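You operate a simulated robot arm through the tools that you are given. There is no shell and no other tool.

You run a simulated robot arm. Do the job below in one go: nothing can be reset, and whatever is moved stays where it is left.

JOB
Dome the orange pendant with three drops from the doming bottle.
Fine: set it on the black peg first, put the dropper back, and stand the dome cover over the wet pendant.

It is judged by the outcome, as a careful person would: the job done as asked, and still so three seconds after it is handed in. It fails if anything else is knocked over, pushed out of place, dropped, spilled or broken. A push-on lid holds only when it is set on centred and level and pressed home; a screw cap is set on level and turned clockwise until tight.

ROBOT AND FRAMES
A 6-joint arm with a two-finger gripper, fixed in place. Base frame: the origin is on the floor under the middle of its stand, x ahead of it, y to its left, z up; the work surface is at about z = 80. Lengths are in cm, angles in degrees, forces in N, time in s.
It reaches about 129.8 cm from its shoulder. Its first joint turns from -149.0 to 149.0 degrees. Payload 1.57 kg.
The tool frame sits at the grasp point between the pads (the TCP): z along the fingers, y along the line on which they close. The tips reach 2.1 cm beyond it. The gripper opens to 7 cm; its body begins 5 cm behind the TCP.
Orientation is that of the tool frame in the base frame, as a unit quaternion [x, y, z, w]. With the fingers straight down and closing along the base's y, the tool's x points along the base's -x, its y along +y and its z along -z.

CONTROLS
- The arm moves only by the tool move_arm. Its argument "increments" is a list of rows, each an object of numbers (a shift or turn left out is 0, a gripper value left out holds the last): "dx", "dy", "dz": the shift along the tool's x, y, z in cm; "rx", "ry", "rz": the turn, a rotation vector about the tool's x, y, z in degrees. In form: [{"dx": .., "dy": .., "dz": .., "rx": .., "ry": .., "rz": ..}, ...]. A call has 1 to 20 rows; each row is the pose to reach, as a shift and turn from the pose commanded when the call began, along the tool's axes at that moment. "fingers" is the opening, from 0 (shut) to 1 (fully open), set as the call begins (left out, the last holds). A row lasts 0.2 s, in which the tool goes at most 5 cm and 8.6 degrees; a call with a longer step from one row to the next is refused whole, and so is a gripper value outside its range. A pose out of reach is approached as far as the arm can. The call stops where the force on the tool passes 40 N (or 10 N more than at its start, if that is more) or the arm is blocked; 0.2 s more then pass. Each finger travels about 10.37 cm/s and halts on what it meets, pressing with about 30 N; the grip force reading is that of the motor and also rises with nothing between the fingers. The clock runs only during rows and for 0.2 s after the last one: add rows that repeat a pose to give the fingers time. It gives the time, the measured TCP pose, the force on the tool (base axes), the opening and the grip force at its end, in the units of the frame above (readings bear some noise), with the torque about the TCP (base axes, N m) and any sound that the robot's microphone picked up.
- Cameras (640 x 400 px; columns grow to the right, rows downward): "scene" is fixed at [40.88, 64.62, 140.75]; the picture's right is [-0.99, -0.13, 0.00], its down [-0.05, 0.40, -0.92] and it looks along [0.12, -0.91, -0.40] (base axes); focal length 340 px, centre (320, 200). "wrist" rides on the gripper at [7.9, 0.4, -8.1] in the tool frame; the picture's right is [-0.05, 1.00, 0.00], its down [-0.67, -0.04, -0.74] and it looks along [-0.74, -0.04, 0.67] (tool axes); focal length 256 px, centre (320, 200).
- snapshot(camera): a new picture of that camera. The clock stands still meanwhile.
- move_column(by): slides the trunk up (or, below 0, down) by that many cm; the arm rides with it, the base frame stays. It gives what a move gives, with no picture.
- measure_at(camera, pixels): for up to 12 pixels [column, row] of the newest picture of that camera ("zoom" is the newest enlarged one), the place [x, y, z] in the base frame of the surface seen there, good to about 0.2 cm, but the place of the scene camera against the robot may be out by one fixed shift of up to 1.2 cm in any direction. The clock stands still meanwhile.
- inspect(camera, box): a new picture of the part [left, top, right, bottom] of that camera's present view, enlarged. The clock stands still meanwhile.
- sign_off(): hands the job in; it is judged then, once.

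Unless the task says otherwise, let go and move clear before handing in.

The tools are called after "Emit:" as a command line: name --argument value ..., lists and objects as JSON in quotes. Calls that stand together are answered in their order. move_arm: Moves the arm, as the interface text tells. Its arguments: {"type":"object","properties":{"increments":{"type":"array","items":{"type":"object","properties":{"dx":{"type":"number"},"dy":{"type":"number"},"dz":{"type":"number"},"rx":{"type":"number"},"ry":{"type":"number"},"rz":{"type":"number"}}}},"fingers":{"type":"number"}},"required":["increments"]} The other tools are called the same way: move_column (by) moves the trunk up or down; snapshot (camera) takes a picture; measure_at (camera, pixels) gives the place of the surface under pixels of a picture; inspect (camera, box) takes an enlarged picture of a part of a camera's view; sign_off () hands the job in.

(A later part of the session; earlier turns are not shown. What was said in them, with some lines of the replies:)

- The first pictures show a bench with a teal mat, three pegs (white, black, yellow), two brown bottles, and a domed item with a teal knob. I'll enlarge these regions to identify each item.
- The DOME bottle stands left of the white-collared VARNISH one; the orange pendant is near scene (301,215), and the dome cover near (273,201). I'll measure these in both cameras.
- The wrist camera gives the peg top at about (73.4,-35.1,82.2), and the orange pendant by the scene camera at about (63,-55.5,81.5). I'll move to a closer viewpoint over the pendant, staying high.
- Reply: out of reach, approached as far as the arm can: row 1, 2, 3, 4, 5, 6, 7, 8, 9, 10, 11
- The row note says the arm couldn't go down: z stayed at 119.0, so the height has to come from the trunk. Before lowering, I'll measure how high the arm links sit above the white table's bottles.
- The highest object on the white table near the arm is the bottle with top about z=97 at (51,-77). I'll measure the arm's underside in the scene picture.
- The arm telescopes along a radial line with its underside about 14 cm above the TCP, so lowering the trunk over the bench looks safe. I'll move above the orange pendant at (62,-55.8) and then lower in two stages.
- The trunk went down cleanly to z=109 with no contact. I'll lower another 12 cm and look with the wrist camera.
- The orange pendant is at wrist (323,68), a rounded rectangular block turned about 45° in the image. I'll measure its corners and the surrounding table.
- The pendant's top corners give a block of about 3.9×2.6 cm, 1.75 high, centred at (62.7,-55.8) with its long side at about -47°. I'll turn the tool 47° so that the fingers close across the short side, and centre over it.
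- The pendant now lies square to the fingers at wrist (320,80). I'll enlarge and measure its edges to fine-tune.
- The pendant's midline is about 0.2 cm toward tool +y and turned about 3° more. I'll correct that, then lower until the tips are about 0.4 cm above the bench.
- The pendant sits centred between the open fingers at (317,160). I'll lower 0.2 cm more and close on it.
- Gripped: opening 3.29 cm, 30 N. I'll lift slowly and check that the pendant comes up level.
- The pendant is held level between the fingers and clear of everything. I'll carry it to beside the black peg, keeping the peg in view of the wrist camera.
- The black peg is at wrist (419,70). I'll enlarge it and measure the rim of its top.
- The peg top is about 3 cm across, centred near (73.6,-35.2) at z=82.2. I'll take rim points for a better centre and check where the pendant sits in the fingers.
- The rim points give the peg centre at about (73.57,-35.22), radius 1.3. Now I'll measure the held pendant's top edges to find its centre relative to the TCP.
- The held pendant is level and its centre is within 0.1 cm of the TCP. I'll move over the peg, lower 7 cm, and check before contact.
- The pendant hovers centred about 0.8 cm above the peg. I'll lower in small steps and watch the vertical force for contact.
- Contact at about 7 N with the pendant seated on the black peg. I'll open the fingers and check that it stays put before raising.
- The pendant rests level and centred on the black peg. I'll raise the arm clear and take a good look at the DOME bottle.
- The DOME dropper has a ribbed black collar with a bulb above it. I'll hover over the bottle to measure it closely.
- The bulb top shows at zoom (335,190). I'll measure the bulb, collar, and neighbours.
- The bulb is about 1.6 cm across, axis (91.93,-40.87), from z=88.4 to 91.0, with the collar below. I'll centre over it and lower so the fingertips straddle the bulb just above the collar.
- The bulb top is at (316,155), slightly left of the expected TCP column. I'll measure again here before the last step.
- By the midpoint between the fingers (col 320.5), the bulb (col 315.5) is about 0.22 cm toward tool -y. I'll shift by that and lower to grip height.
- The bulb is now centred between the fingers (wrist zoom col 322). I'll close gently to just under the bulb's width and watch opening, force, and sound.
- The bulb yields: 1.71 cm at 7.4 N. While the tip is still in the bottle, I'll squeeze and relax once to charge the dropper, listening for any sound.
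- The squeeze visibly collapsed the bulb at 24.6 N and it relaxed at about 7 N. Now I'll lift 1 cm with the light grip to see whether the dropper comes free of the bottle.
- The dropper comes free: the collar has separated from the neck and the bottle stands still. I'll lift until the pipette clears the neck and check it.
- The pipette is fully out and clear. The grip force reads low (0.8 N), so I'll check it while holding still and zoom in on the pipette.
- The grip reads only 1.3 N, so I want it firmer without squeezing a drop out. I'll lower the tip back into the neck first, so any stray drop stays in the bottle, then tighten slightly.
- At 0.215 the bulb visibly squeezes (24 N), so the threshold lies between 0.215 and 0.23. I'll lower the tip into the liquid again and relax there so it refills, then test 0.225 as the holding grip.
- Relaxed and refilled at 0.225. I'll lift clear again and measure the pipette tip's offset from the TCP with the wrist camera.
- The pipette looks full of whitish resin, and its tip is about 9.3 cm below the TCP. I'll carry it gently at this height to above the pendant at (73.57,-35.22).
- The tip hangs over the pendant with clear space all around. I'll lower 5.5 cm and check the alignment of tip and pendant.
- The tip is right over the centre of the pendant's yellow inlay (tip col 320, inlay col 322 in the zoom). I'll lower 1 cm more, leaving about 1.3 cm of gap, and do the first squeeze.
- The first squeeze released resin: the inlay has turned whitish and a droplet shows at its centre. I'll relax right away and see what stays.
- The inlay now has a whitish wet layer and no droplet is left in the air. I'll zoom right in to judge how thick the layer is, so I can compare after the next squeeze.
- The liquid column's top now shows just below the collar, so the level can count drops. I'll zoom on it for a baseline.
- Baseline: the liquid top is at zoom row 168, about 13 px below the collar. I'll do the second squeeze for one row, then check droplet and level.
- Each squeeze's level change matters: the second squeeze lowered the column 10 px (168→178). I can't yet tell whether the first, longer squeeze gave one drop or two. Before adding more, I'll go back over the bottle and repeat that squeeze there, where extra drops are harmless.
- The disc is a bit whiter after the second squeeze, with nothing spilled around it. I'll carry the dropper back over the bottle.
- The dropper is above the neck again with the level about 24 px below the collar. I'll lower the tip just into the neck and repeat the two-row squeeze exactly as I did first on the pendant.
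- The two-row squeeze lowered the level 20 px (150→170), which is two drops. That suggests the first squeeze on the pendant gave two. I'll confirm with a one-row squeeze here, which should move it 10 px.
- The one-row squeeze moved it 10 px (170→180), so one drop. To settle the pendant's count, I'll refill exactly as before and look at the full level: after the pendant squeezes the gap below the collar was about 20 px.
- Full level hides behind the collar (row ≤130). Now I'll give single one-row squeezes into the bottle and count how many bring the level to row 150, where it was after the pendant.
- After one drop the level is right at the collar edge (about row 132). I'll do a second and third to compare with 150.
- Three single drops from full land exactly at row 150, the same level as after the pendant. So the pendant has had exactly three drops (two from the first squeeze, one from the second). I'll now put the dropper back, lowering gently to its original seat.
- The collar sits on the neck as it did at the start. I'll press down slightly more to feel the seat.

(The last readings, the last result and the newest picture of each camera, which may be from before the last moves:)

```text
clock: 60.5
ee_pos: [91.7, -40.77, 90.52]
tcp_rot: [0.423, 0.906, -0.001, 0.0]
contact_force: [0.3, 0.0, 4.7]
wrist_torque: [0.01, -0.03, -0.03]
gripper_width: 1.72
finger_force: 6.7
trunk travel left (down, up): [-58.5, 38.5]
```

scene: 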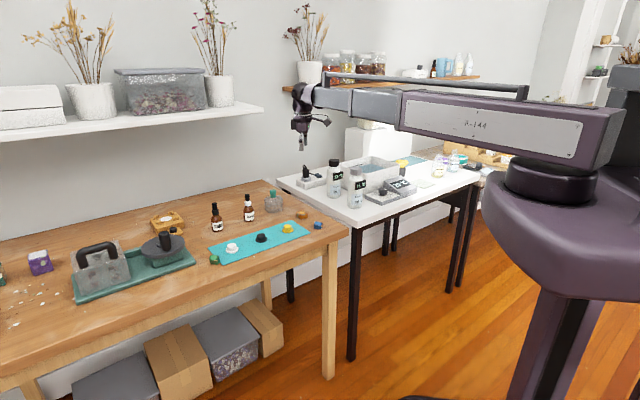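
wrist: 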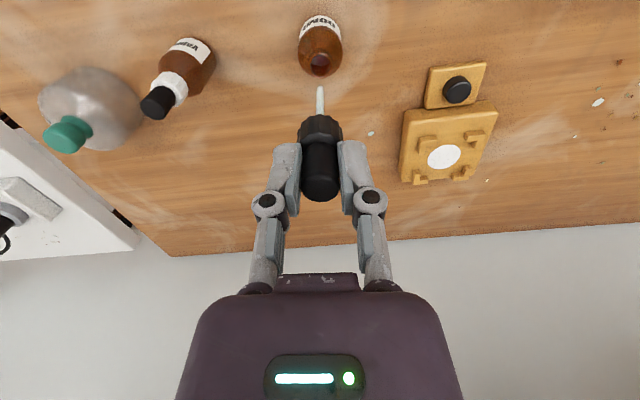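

The seat pushes back with about 5 N. I'll press a touch more to be sure it's home, then open the fingers.

Emit:
move_column --by -0.1

Emit:
move_arm --increments '[{"dx": 0}, {"dx": 0}, {"dx": 0}, {"dx": 0}]' --fingers 0.6

Emit:
inspect --camera "wrist" --box '[200, 80, 440, 240]'

Emit:
inspect --camera "scene" --box '[203, 196, 233, 236]'

```text
clock: 61.0
ee_pos: [91.69, -40.74, 90.39]
tcp_rot: [0.422, 0.906, -0.001, 0.001]
contact_force: [1.4, -0.1, 10.8]
wrist_torque: [-0.04, -0.04, 0.0]
gripper_width: 1.71
finger_force: 7.2
trunk travel left (down, up): [-58.4, 38.6]
```

```text
clock: 62.0
ee_pos: [91.76, -40.84, 90.34]
tcp_rot: [0.424, 0.906, -0.001, 0.001]
contact_force: [0.4, 0.0, -1.0]
wrist_torque: [-0.01, 0.0, -0.02]
gripper_width: 4.2
finger_force: 0.0
trunk travel left (down, up): [-58.4, 38.6]
```

```text
2.50 times, centred on (320, 160) of wrist
```

zoom: 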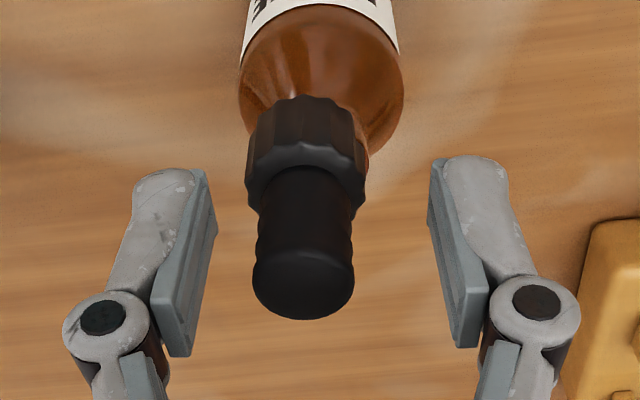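

```text
10.00 times, centred on (218, 216) of scene
```

zoom: 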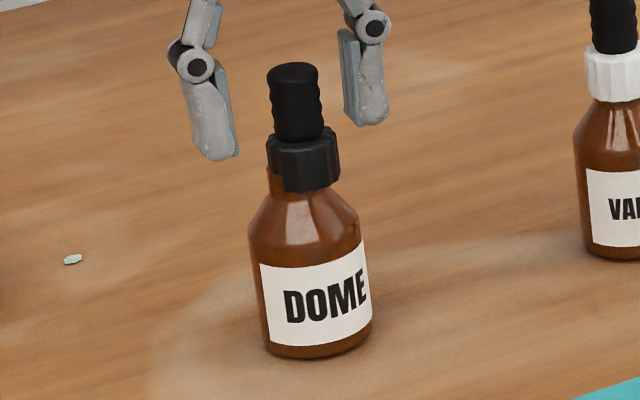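

After release the dropper looks shifted: the collar is off to one side with the neck showing at scene zoom (275,180). I'll zoom in closely to see how it sits.

Emit:
inspect --camera "scene" --box '[208, 200, 230, 222]'

Emit:
inspect --camera "wrist" --box '[280, 110, 350, 210]'

Emit:
measure_at --camera "zoom" --pixels '[[280, 300], [200, 300], [360, 300], [280, 350], [280, 150], [230, 100], [360, 130], [300, 70], [390, 160], [330, 20]]'

```text
16.00 times, centred on (219, 211) of scene
```

zoom: 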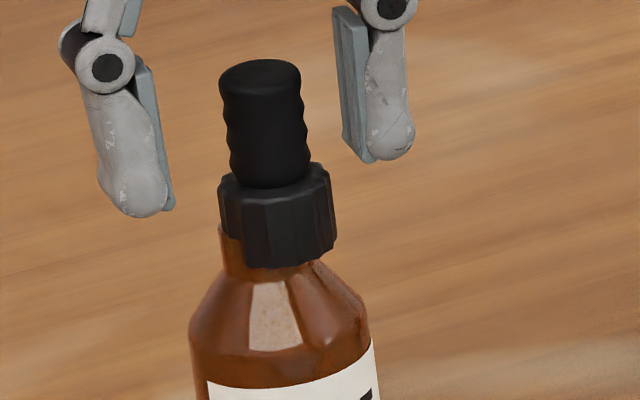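

```text
4.00 times, centred on (315, 160) of wrist
```

zoom: 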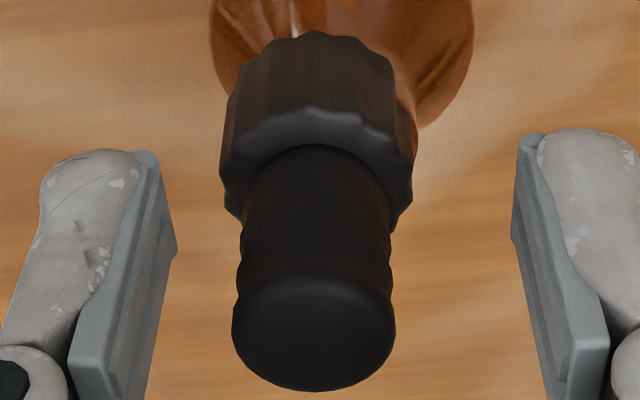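

```text
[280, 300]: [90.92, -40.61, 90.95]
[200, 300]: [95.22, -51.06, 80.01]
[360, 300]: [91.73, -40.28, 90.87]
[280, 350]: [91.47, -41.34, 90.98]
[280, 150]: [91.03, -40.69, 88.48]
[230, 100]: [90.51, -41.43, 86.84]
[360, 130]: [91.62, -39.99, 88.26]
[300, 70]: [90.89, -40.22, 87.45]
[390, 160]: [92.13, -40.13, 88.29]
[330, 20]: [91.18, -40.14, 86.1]
```

The dropper kept its height (bulb top z=90.95) but slid about 0.3 cm off axis. The fingertips were pressing on the collar top and dragged it as they opened. I'll raise the tips clear of the collar, regrip the bulb to recentre it, and reseat it without pressing through the tips.

Emit:
move_column --by 0.5

Emit:
move_arm --increments '[{"dx": 0}, {"dx": 0}, {"dx": 0}, {"dx": 0}]' --fingers 0.228

Emit:
inspect --camera "wrist" --box '[240, 80, 400, 240]'

Emit:
inspect --camera "scene" --box '[208, 200, 230, 222]'

```text
clock: 62.5
ee_pos: [91.66, -40.83, 90.77]
tcp_rot: [0.422, 0.906, 0.0, 0.0]
contact_force: [-0.3, -0.6, 0.1]
wrist_torque: [-0.02, 0.01, 0.03]
gripper_width: 4.22
finger_force: 0.0
trunk travel left (down, up): [-58.9, 38.1]
```

```text
clock: 63.5
ee_pos: [91.75, -40.7, 90.8]
tcp_rot: [0.423, 0.906, 0.0, -0.001]
contact_force: [-0.1, -0.1, 0.9]
wrist_torque: [-0.02, -0.02, 0.0]
gripper_width: 1.7
finger_force: 0.5
trunk travel left (down, up): [-58.9, 38.1]
```

```text
2.50 times, centred on (320, 160) of wrist
```

zoom: 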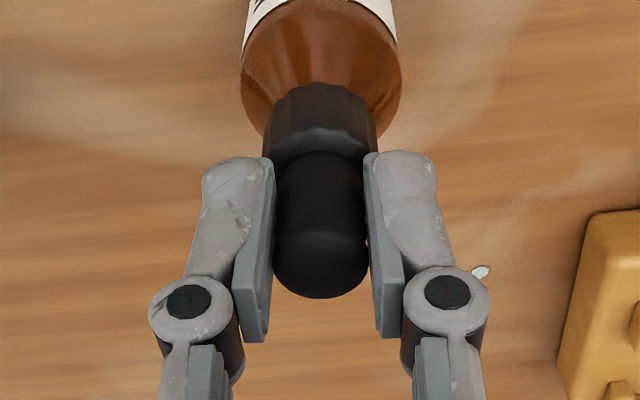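

```text
16.00 times, centred on (219, 211) of scene
```

zoom: 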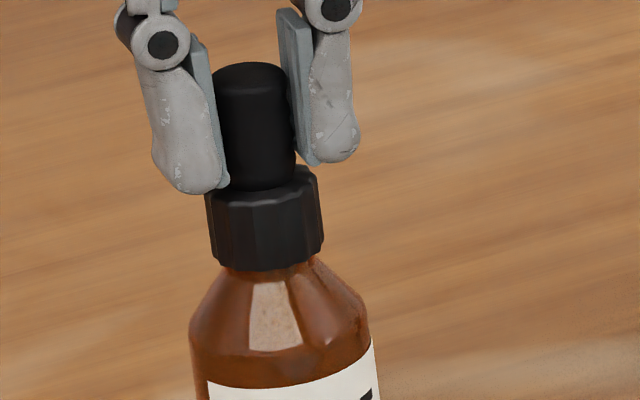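

Regripping recentred the dropper: collar and neck now line up in both views. I'll press lightly through the bulb only, then open in a small first step and check.

Emit:
move_column --by -0.1

Emit:
move_arm --increments '[{"dx": 0}, {"dx": 0}]' --fingers 0.27

Emit:
inspect --camera "wrist" --box '[240, 80, 400, 240]'

Emit:
inspect --camera "scene" --box '[208, 200, 230, 222]'

```text
clock: 64.0
ee_pos: [91.65, -40.78, 90.91]
tcp_rot: [0.423, 0.906, 0.0, 0.001]
contact_force: [-0.3, 0.5, 0.8]
wrist_torque: [-0.01, 0.0, -0.03]
gripper_width: 1.69
finger_force: 7.4
trunk travel left (down, up): [-58.8, 38.2]
```

```text
clock: 64.6
ee_pos: [91.74, -40.77, 90.73]
tcp_rot: [0.423, 0.906, -0.001, 0.0]
contact_force: [0.1, 0.4, -0.2]
wrist_torque: [-0.01, 0.01, 0.03]
gripper_width: 1.88
finger_force: 0.0
trunk travel left (down, up): [-58.8, 38.2]
```

```text
2.50 times, centred on (320, 160) of wrist
```

zoom: 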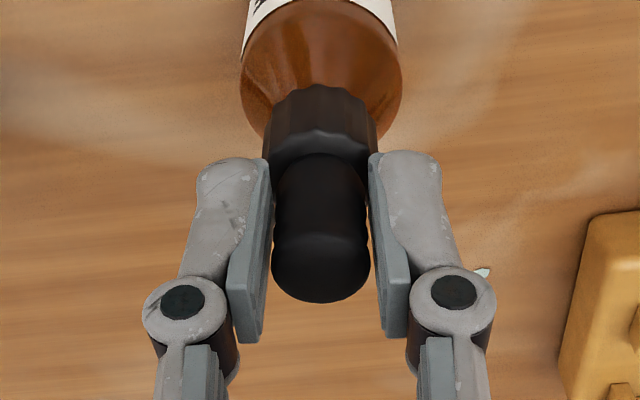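

```text
16.00 times, centred on (219, 211) of scene
```

zoom: 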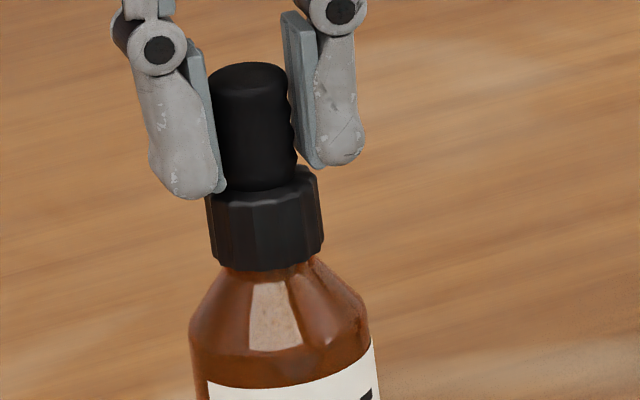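

The bulb is free and the dropper stayed centred. I'll open wider, check once more, then raise clear.

Emit:
move_arm --increments '[{"dx": 0}, {"dx": 0}, {"dx": 0}]' --fingers 0.7

Emit:
inspect --camera "wrist" --box '[240, 80, 400, 240]'

Emit:
move_column --by 10.2

Emit:
inspect --camera "scene" --box '[206, 200, 230, 232]'

Emit:
snapshot --camera "wrist"

```text
clock: 65.4
ee_pos: [91.72, -40.76, 90.57]
tcp_rot: [0.423, 0.906, 0.0, 0.001]
contact_force: [-0.8, -0.1, -0.1]
wrist_torque: [-0.01, -0.01, 0.01]
gripper_width: 4.9
finger_force: 0.0
trunk travel left (down, up): [-58.8, 38.2]
```

```text
2.50 times, centred on (320, 160) of wrist
```

zoom: 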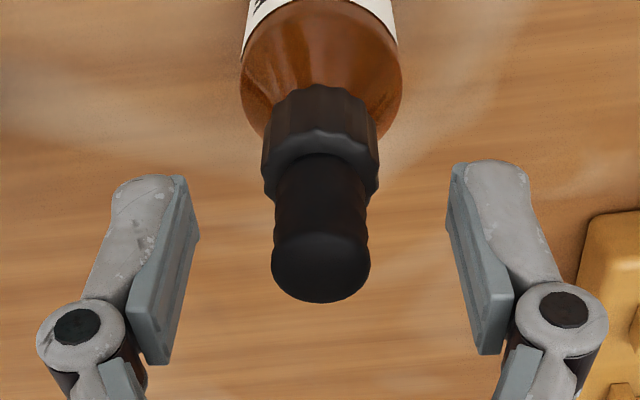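

```text
clock: 66.8
ee_pos: [91.72, -40.79, 100.84]
tcp_rot: [0.422, 0.906, 0.0, 0.0]
contact_force: [0.2, 0.5, -0.2]
wrist_torque: [-0.02, -0.01, 0.04]
gripper_width: 4.9
finger_force: 0.1
trunk travel left (down, up): [-69.0, 28.0]
```

```text
12.50 times, centred on (218, 216) of scene
```

zoom: 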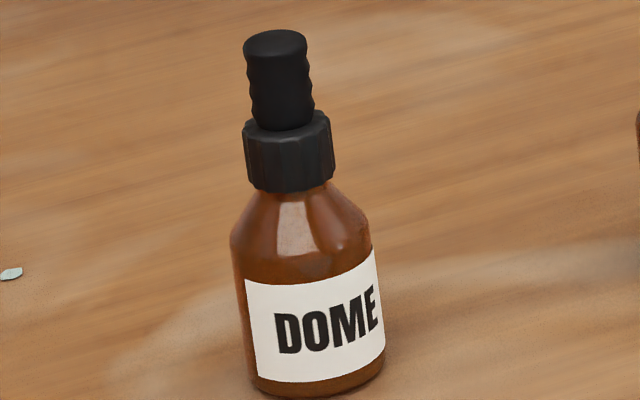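

```text
taken
```

wrist: 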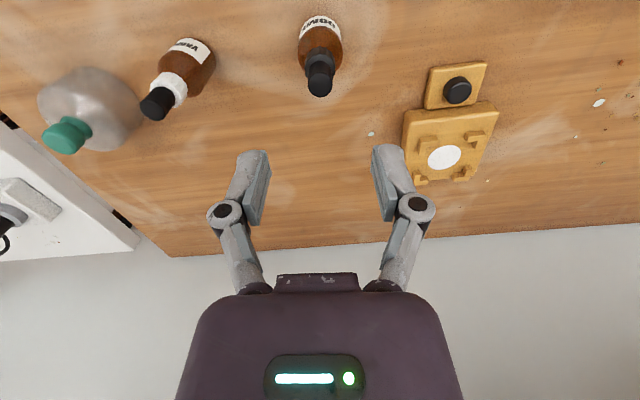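

The dropper is back, upright and centred. I'll double-check its height, then move over to the dome cover.

Emit:
measure_at --camera "wrist" --pixels '[[320, 88], [312, 88], [328, 88], [320, 65]]'

Emit:
move_arm --increments '[{"dx": -0.5, "dy": -3.1}, {"dx": -1.0, "dy": -6.3}, {"dx": -1.6, "dy": -9.4}, {"dx": -2.1, "dy": -12.5}, {"dx": -2.6, "dy": -15.6}, {"dx": -3.1, "dy": -18.8}, {"dx": -3.6, "dy": -21.9}, {"dx": -4.14, "dy": -25.0}, {"dx": -4.14, "dy": -25.0}]' --fingers 1

Emit:
snapshot --camera "wrist"

Emit:
inspect --camera "wrist" --box '[240, 10, 400, 110]'

```text
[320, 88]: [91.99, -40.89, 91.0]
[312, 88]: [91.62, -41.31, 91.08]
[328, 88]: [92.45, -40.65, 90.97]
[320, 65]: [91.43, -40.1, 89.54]
```

```text
clock: 68.8
ee_pos: [75.36, -60.02, 100.93]
tcp_rot: [0.423, 0.906, 0.0, 0.0]
contact_force: [-0.1, -0.3, -0.5]
wrist_torque: [-0.02, -0.03, 0.0]
gripper_width: 7.0
finger_force: 0.0
trunk travel left (down, up): [-69.0, 28.0]
```

```text
taken
```

wrist: 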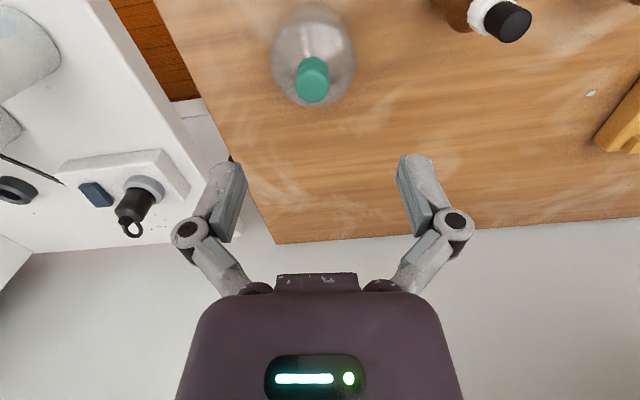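

```text
4.00 times, centred on (320, 60) of wrist
```

zoom: 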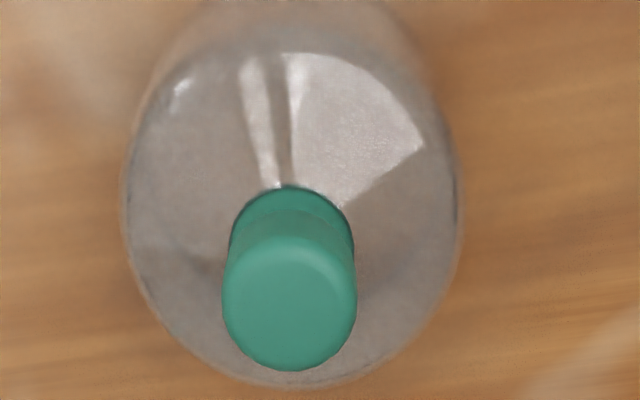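

The dropper height is back at 91.0. The knob of the dome cover is at wrist (312,86), so it lies about 1.1 cm and 0.6 cm from the TCP axis; I'll measure it.

Emit:
measure_at --camera "zoom" --pixels '[[290, 303], [228, 303], [351, 303], [290, 365], [290, 245], [290, 215], [290, 195], [200, 150], [400, 150], [130, 200], [455, 200]]'

Emit:
measure_at --camera "wrist" --pixels '[[273, 60], [354, 60], [313, 8], [313, 103], [280, 30], [348, 30], [285, 85], [345, 85]]'

```text
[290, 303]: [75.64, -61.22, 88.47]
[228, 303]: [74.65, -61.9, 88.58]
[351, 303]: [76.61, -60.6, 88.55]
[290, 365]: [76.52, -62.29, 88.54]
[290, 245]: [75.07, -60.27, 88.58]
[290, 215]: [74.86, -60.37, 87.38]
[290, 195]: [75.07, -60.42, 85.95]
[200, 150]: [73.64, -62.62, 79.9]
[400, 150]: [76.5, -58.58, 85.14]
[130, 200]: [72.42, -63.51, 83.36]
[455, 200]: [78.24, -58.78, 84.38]
```

```text
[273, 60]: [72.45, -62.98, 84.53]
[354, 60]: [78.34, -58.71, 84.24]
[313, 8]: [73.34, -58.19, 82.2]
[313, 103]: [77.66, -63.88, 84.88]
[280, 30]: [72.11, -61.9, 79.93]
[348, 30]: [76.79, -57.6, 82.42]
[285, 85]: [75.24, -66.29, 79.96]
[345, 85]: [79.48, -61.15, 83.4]
```

The knob is about 2.5 cm across with its top at z=88.55. Using the pixel offset, which proved accurate for the bulb, I'll shift by (-1.09,-0.61) in the tool frame and come down partway to verify.

Emit:
move_arm --increments '[{"dx": -1.05, "dy": -0.6}, {"dx": -1.05, "dy": -0.6}]'

Emit:
move_column --by -9

Emit:
snapshot --camera "wrist"

Emit:
inspect --camera "wrist" --box '[240, 80, 400, 240]'

```text
clock: 69.4
ee_pos: [75.45, -61.18, 100.83]
tcp_rot: [0.423, 0.906, 0.0, 0.0]
contact_force: [0.2, -0.2, 0.4]
wrist_torque: [-0.01, -0.01, -0.02]
gripper_width: 7.01
finger_force: 0.1
trunk travel left (down, up): [-69.0, 28.0]
```

```text
clock: 70.6
ee_pos: [75.37, -61.26, 92.01]
tcp_rot: [0.423, 0.906, 0.0, 0.0]
contact_force: [0.0, -0.4, 1.0]
wrist_torque: [-0.02, -0.01, -0.01]
gripper_width: 6.99
finger_force: 0.0
trunk travel left (down, up): [-60.0, 37.0]
```

```text
taken
```

wrist: 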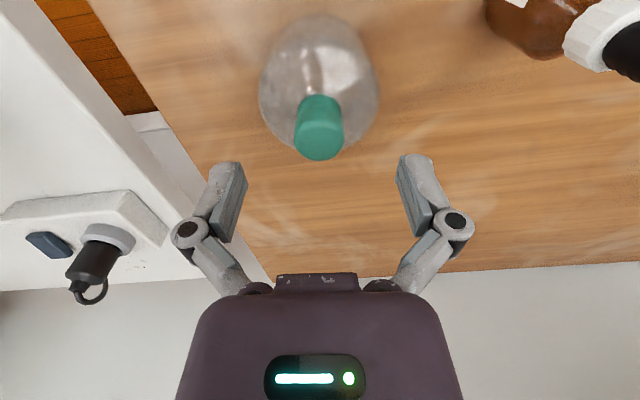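

```text
2.50 times, centred on (320, 160) of wrist
```

zoom: 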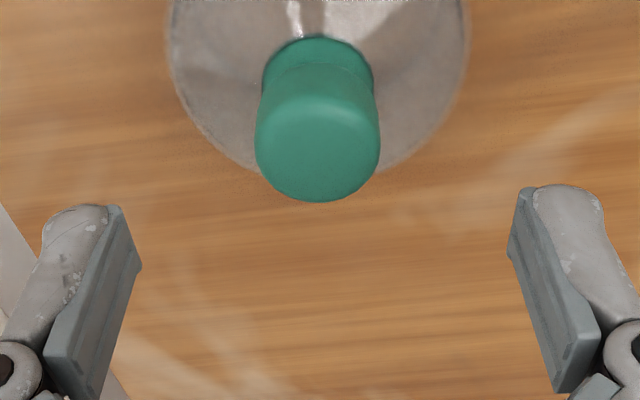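

The knob is centred (zoom col 318) right on the TCP axis. I'll lower 3.4 cm and grip it.

Emit:
move_column --by -3.4

Emit:
inspect --camera "wrist" --box '[240, 80, 400, 240]'

Emit:
move_arm --increments '[{"dx": 0}, {"dx": 0}, {"dx": 0}, {"dx": 0}, {"dx": 0}]' --fingers 0.25

Emit:
snapshot --camera "wrist"

Emit:
inspect --camera "scene" --box '[250, 175, 300, 220]'

```text
clock: 71.4
ee_pos: [75.65, -61.2, 88.5]
tcp_rot: [0.423, 0.906, 0.0, 0.0]
contact_force: [-0.5, 1.0, -0.3]
wrist_torque: [0.03, 0.0, 0.0]
gripper_width: 7.0
finger_force: 0.1
trunk travel left (down, up): [-56.6, 40.4]
```

```text
2.50 times, centred on (320, 160) of wrist
```

zoom: 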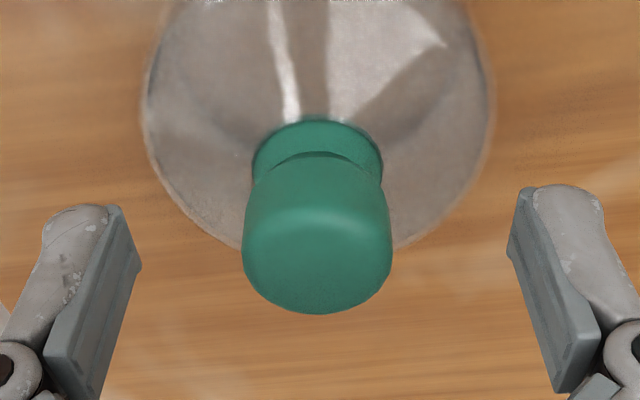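

```text
clock: 72.6
ee_pos: [75.43, -61.23, 88.53]
tcp_rot: [0.423, 0.906, 0.001, 0.001]
contact_force: [-0.8, -0.6, 5.3]
wrist_torque: [0.0, -0.01, -0.07]
gripper_width: 2.55
finger_force: 30.6
trunk travel left (down, up): [-56.6, 40.4]
```

```text
taken
```

wrist: 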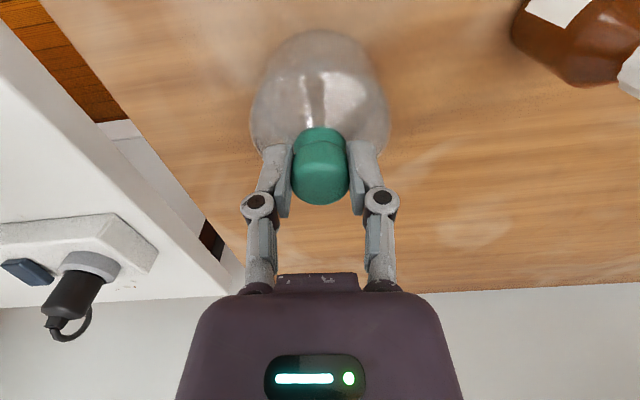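

```text
8.89 times, centred on (275, 198) of scene
```

zoom: 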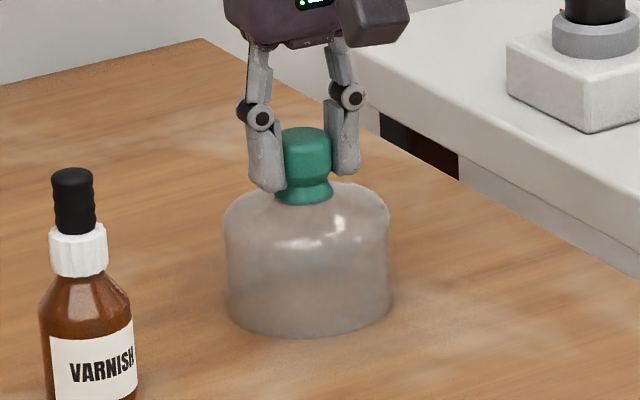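

The knob is gripped at 2.55 cm with 30 N. I'll lift slowly and check that the cover hangs level.

Emit:
move_column --by 1

Emit:
move_column --by 12

Emit:
snapshot --camera "wrist"

Emit:
inspect --camera "scene" --box '[230, 130, 326, 220]'

```text
clock: 73.2
ee_pos: [75.53, -61.27, 89.54]
tcp_rot: [0.423, 0.906, 0.0, 0.0]
contact_force: [0.4, 0.3, -0.9]
wrist_torque: [0.0, -0.01, 0.01]
gripper_width: 2.56
finger_force: 29.6
trunk travel left (down, up): [-57.6, 39.4]
```

```text
clock: 74.7
ee_pos: [75.47, -61.23, 101.52]
tcp_rot: [0.423, 0.906, 0.001, 0.0]
contact_force: [0.3, 0.8, 0.1]
wrist_torque: [-0.01, 0.0, 0.0]
gripper_width: 2.54
finger_force: 30.0
trunk travel left (down, up): [-69.6, 27.4]
```

```text
taken
```

wrist: 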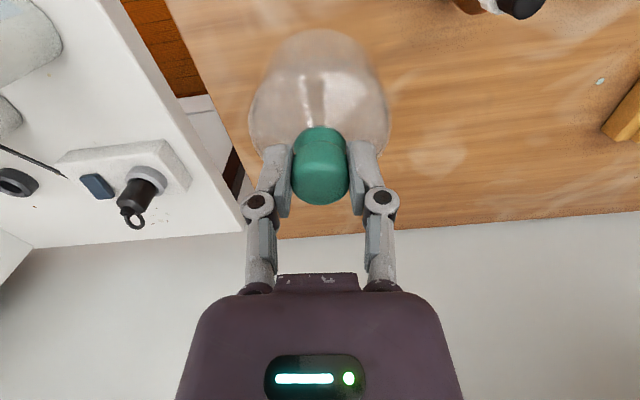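

```text
4.44 times, centred on (278, 175) of scene
```

zoom: 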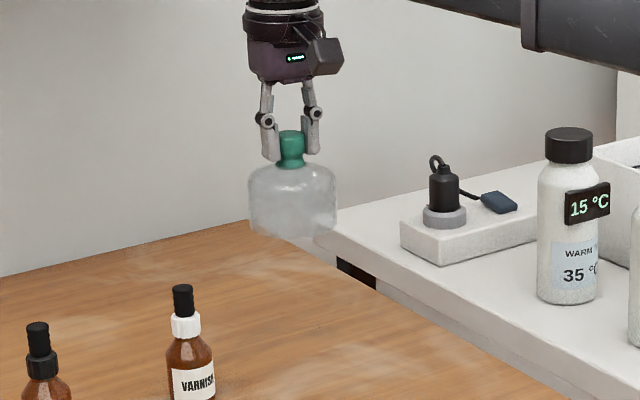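

The cover hangs level with its rim at about z=93, above the bottle tops. I'll carry it over the pendant at (73.55,-35.3).

Emit:
move_arm --increments '[{"dx": 0.9, "dy": 0.65}, {"dx": 2.9, "dy": 2.1}, {"dx": 5.3, "dy": 3.83}, {"dx": 7.7, "dy": 5.57}, {"dx": 10.1, "dy": 7.3}, {"dx": 12.5, "dy": 9.04}, {"dx": 14.9, "dy": 10.77}, {"dx": 17.3, "dy": 12.5}, {"dx": 19.4, "dy": 14.03}, {"dx": 20.7, "dy": 14.97}, {"dx": 21.2, "dy": 15.33}, {"dx": 21.2, "dy": 15.33}, {"dx": 21.2, "dy": 15.33}]'

Emit:
snapshot --camera "wrist"

Emit:
inspect --camera "scene" --box '[222, 180, 302, 250]'

```text
clock: 77.5
ee_pos: [73.58, -35.13, 101.5]
tcp_rot: [0.423, 0.906, 0.001, 0.001]
contact_force: [-0.2, 0.1, 0.3]
wrist_torque: [0.02, 0.02, 0.02]
gripper_width: 2.53
finger_force: 30.2
trunk travel left (down, up): [-69.6, 27.4]
```

```text
taken
```

wrist: 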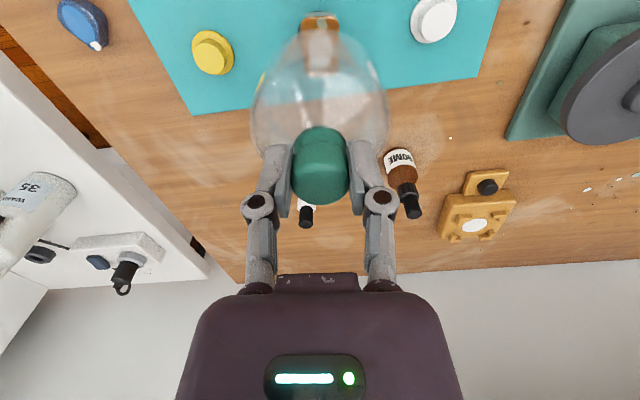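

```text
5.71 times, centred on (262, 215) of scene
```

zoom: 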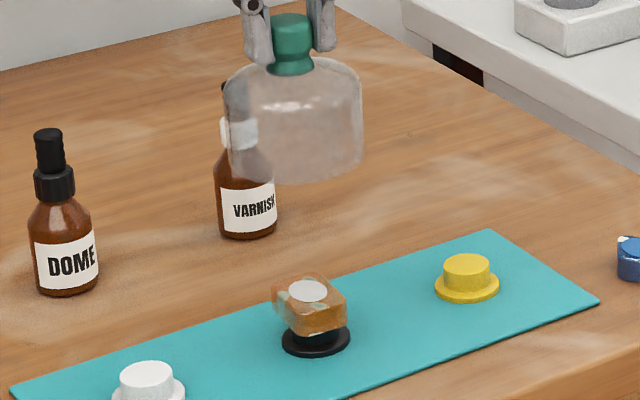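

The cover is directly above the pendant. I'll lower it until the rim is about 1 cm above the pendant top and check the clearance all round.

Emit:
move_column --by -8

Emit:
snapshot --camera "wrist"

Emit:
inspect --camera "scene" --box '[236, 205, 286, 250]'

Emit:
inspect --camera "wrist" --box '[240, 10, 400, 160]'

```text
clock: 78.7
ee_pos: [73.57, -35.2, 93.57]
tcp_rot: [0.422, 0.906, 0.0, -0.001]
contact_force: [-0.4, -0.4, -0.1]
wrist_torque: [-0.04, 0.01, 0.01]
gripper_width: 2.51
finger_force: 30.0
trunk travel left (down, up): [-61.6, 35.4]
```

```text
taken
```

wrist: 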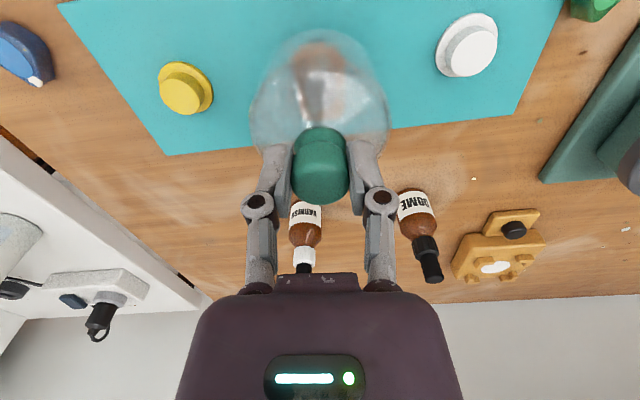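

```text
8.89 times, centred on (261, 228) of scene
```

zoom: 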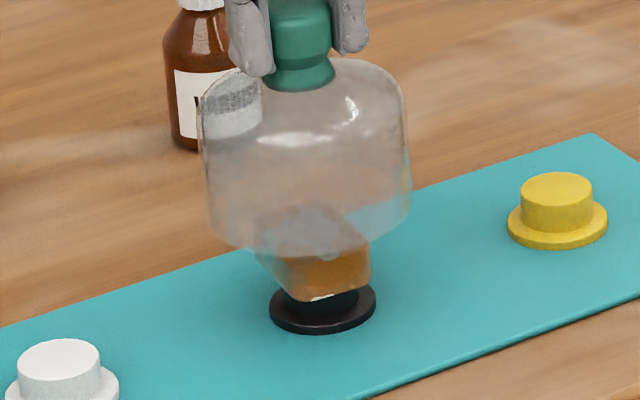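

```text
2.67 times, centred on (320, 85) of wrist
```

zoom: 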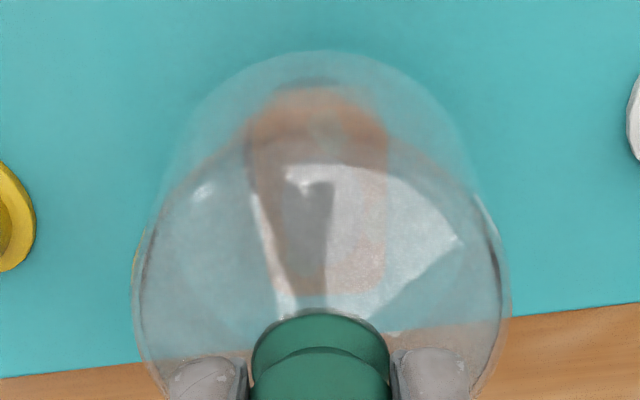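

The pendant lies well inside the cover's outline in both views, with about equal margin on each side. I'll lower the rest, slowly near the mat.

Emit:
move_column --by -2

Emit:
move_column --by -2.2

Emit:
inspect --camera "scene" --box '[236, 205, 286, 250]'

```text
clock: 79.3
ee_pos: [73.61, -35.19, 91.56]
tcp_rot: [0.423, 0.906, 0.0, -0.001]
contact_force: [-0.3, 0.0, 0.3]
wrist_torque: [-0.01, 0.02, -0.01]
gripper_width: 2.53
finger_force: 29.7
trunk travel left (down, up): [-59.6, 37.4]
```

```text
clock: 80.0
ee_pos: [73.43, -35.19, 89.2]
tcp_rot: [0.423, 0.906, 0.0, 0.0]
contact_force: [0.1, 0.0, 0.3]
wrist_torque: [0.03, -0.01, 0.03]
gripper_width: 2.49
finger_force: 29.7
trunk travel left (down, up): [-57.4, 39.6]
```

```text
8.89 times, centred on (261, 228) of scene
```

zoom: 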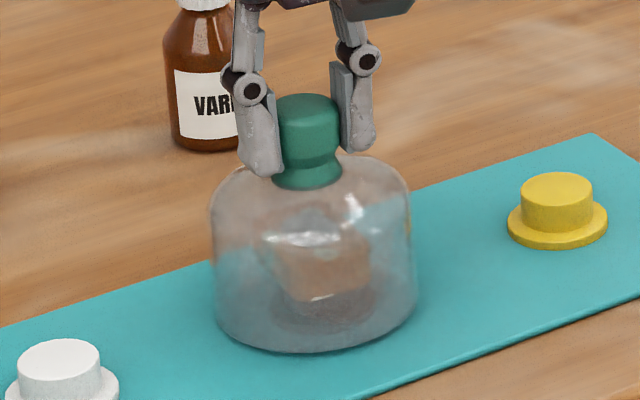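

No contact so far, and the pendant sits inside the cover. I'll settle it onto the mat in small steps.

Emit:
move_column --by -0.3

Emit:
move_column --by -0.1

Emit:
move_column --by -0.1

Emit:
move_column --by -0.1

```text
clock: 80.5
ee_pos: [73.53, -35.16, 89.02]
tcp_rot: [0.422, 0.906, 0.0, 0.0]
contact_force: [-0.7, -0.5, 0.0]
wrist_torque: [0.02, 0.0, -0.03]
gripper_width: 2.53
finger_force: 29.7
trunk travel left (down, up): [-57.1, 39.9]
```

```text
clock: 81.0
ee_pos: [73.58, -35.1, 88.9]
tcp_rot: [0.423, 0.906, 0.0, 0.001]
contact_force: [2.6, -0.9, 7.6]
wrist_torque: [-0.02, -0.05, -0.11]
gripper_width: 2.53
finger_force: 30.0
trunk travel left (down, up): [-57.0, 40.0]
```

```text
clock: 81.5
ee_pos: [73.58, -35.11, 88.87]
tcp_rot: [0.423, 0.906, 0.001, 0.002]
contact_force: [8.0, -3.9, 25.3]
wrist_torque: [-0.04, -0.11, -0.05]
gripper_width: 2.52
finger_force: 29.6
trunk travel left (down, up): [-56.9, 40.1]
```

```text
clock: 82.1
ee_pos: [73.43, -35.02, 88.81]
tcp_rot: [0.423, 0.906, 0.0, 0.001]
contact_force: [9.2, -3.6, 25.4]
wrist_torque: [-0.18, -0.32, -0.08]
gripper_width: 2.51
finger_force: 30.4
trunk travel left (down, up): [-56.8, 40.2]
```

The cover touched at travel -57.0 and the force rose to 25 N with a sideways part, so I pressed further than needed. I'll back off 0.2 cm to relieve it and look at how the cover sits.

Emit:
move_column --by 0.2

Emit:
inspect --camera "scene" --box '[244, 210, 278, 246]'

Emit:
snapshot --camera "wrist"

Emit:
inspect --camera "wrist" --box '[240, 10, 400, 160]'

```text
clock: 82.6
ee_pos: [73.54, -35.03, 88.83]
tcp_rot: [0.423, 0.906, 0.0, -0.001]
contact_force: [0.1, 0.1, 0.4]
wrist_torque: [0.01, 0.01, 0.01]
gripper_width: 2.51
finger_force: 30.6
trunk travel left (down, up): [-57.0, 40.0]
```

```text
11.11 times, centred on (261, 228) of scene
```

zoom: 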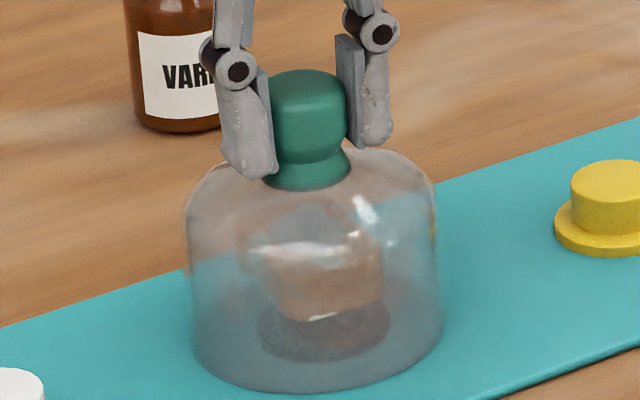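

```text
taken
```

wrist: 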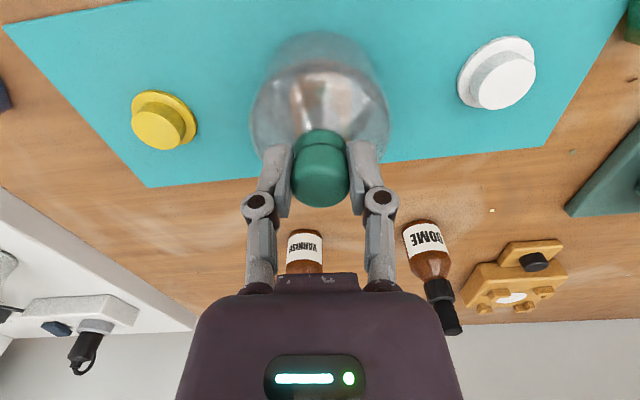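

```text
2.67 times, centred on (320, 85) of wrist
```

zoom: 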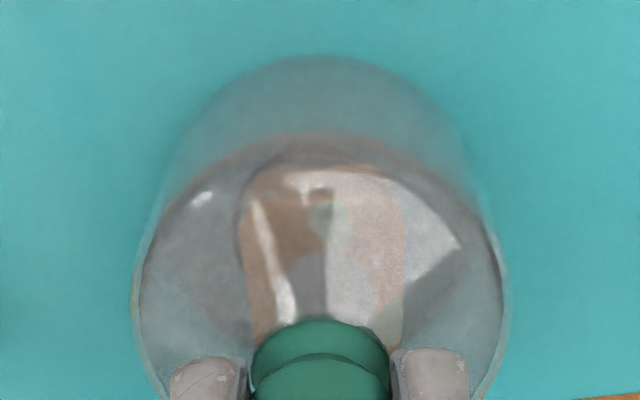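

The force dropped to 0.4 N on backing off. I'll verify that the rim really rests on the mat by measuring mat, rim, and knob heights.

Emit:
measure_at --camera "wrist" --pixels '[[230, 60], [420, 60], [400, 120], [230, 140], [320, 15], [200, 200], [320, 175], [320, 190], [300, 170], [340, 170]]'

Emit:
inspect --camera "scene" --box '[250, 230, 274, 250]'

```text
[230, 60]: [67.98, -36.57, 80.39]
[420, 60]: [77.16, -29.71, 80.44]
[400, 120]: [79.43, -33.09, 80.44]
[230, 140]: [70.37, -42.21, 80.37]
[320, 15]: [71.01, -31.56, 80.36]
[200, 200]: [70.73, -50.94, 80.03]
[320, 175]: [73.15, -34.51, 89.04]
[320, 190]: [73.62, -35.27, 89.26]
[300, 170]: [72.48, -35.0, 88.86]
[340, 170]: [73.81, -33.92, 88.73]
```

```text
16.00 times, centred on (262, 240) of scene
```

zoom: 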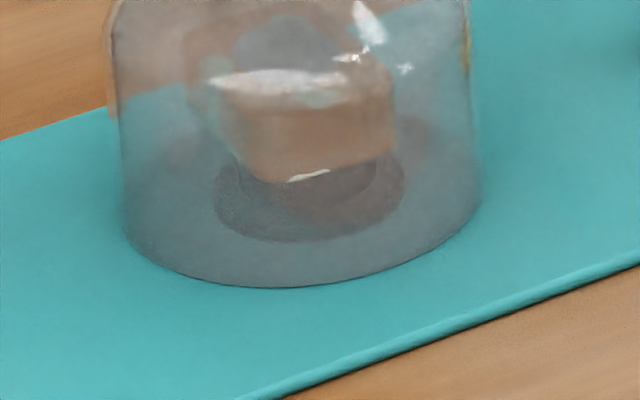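

The mat top is z=80.4 and the knob top is now at about 89.0 (8.55 above it), so the cover stands on the mat with the pendant untouched inside. I'll open the fingers a little, then fully.

Emit:
move_arm --increments '[{"dx": 0}, {"dx": 0}]' --fingers 0.42

Emit:
move_arm --increments '[{"dx": 0}, {"dx": 0}, {"dx": 0}]' --fingers 0.9

Emit:
inspect --camera "scene" --box '[240, 205, 282, 250]'

Emit:
snapshot --camera "wrist"

```text
clock: 83.2
ee_pos: [73.52, -35.06, 88.93]
tcp_rot: [0.423, 0.906, -0.001, 0.0]
contact_force: [-0.4, -0.6, -0.7]
wrist_torque: [0.0, 0.02, -0.02]
gripper_width: 2.91
finger_force: 0.0
trunk travel left (down, up): [-57.0, 40.0]
```

```text
clock: 84.0
ee_pos: [73.5, -35.14, 89.0]
tcp_rot: [0.422, 0.907, 0.0, 0.001]
contact_force: [-1.1, 0.9, -0.3]
wrist_torque: [-0.01, -0.01, -0.01]
gripper_width: 6.31
finger_force: 0.1
trunk travel left (down, up): [-57.0, 40.0]
```

```text
8.89 times, centred on (261, 228) of scene
```

zoom: 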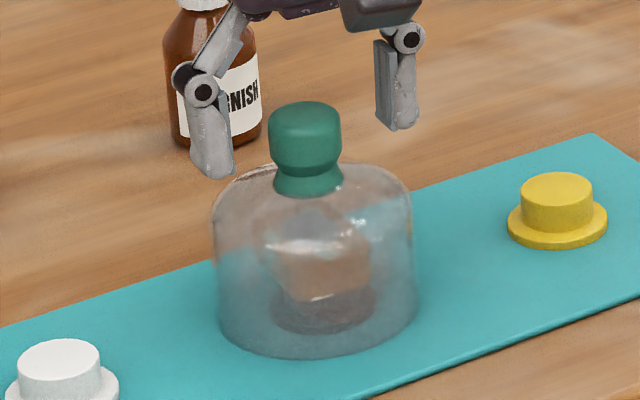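

```text
taken
```

wrist: 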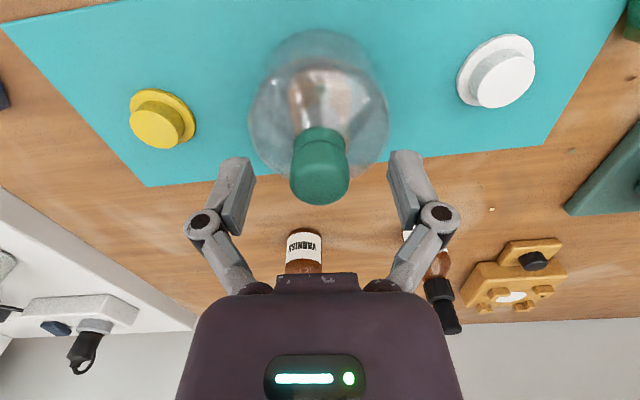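

The cover stands free over the pendant. I'll raise the arm clear and check the whole bench.

Emit:
move_column --by 22

Emit:
snapshot --camera "scene"

Emit:
inspect --camera "scene" --box '[190, 185, 340, 274]'

Emit:
inspect --camera "wrist" --box '[200, 0, 440, 150]'

```text
clock: 86.3
ee_pos: [73.49, -35.11, 110.9]
tcp_rot: [0.423, 0.906, -0.001, 0.0]
contact_force: [0.0, 0.4, 0.1]
wrist_torque: [-0.02, -0.02, -0.01]
gripper_width: 6.3
finger_force: 0.0
trunk travel left (down, up): [-79.0, 18.0]
```

```text
taken
```

scene: 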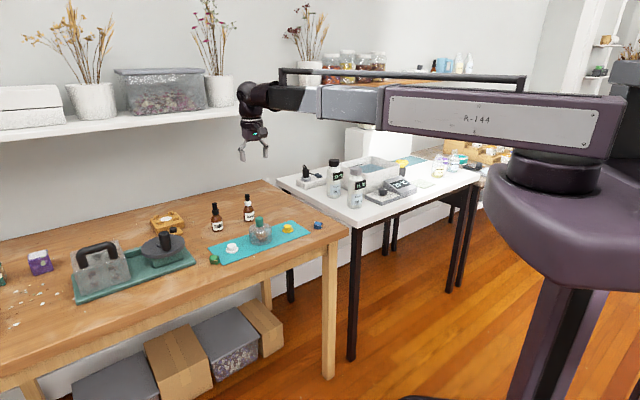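

```text
4.27 times, centred on (265, 230) of scene
```

zoom: 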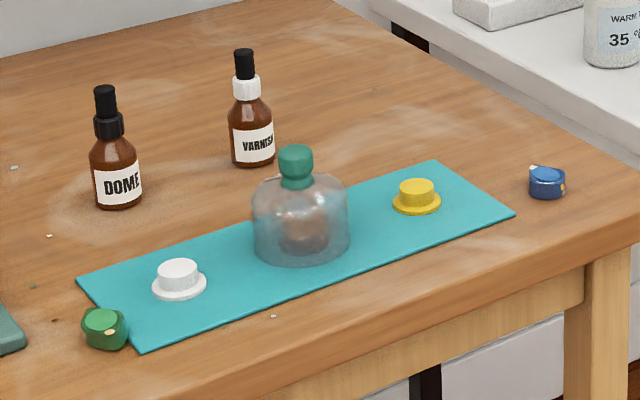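

```text
2.67 times, centred on (320, 75) of wrist
```

zoom: 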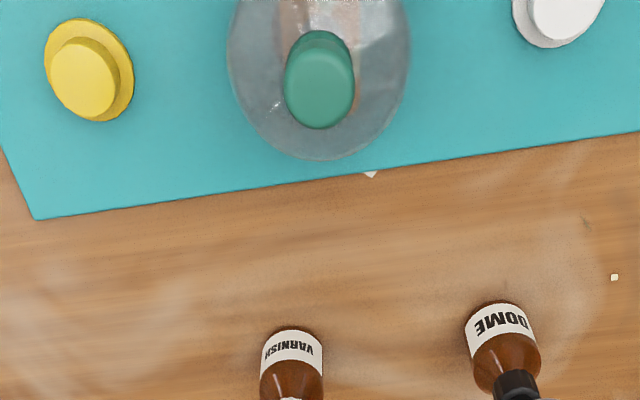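

All the other items are where they were: the bottles, pegs, and the green and blue pendants. I'll take a last close look at the dropper and the covered pendant.

Emit:
inspect --camera "scene" --box '[246, 214, 276, 246]'

Emit:
inspect --camera "scene" --box '[200, 198, 236, 236]'

```text
12.50 times, centred on (261, 230) of scene
```

zoom: 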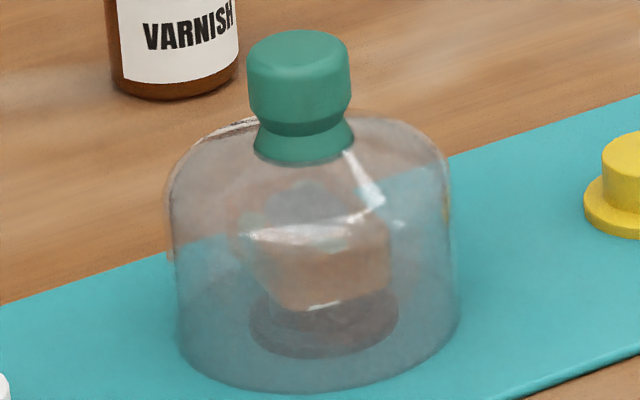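

```text
10.53 times, centred on (218, 217) of scene
```

zoom: 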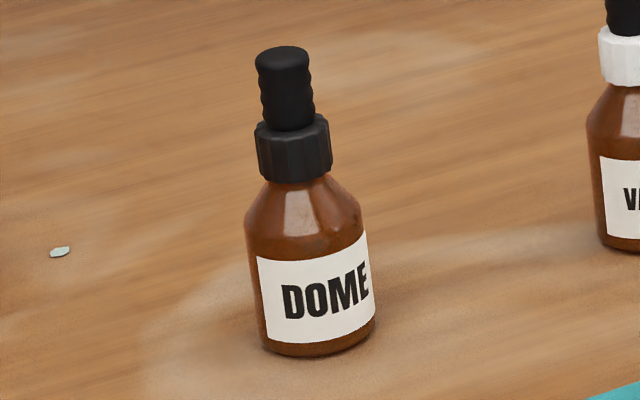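

The pendant sits on the black peg inside the cover, and the dropper is seated upright in the DOME bottle. The arm is clear and everything else is in place, so I'm handing in.

Emit:
sign_off

```text
The job is handed in.
```

The orange pendant is on the black peg with three drops of doming resin, and the dome cover is standing over it on the mat. The dropper is back in the DOME bottle. I've handed the job in, but no verdict came back.

- **Drop count:** I counted the drops from the level in the pipette, not by watching each one fall. The first squeeze on the pendant ran long and gave two drops, and the second gave one. To check, I repeated both squeezes over the bottle: three single drops from a full pipette brought it to the same level as after the pendant. All the test drops went back into the bottle.
- **Dropper:** On the first try it slid about 0.3 cm off centre as the fingers opened. I gripped it again, centred it and released it cleanly. It now stands upright at its original height.
- **Cover:** I pressed it onto the mat harder than needed, to about 25 N, then backed off before letting go. It stands level, and the pendant under it looks undisturbed.

In the last pictures the other bottle, the pegs, and the green and blue pendants had not moved, and nothing was spilled. The arm is raised clear.
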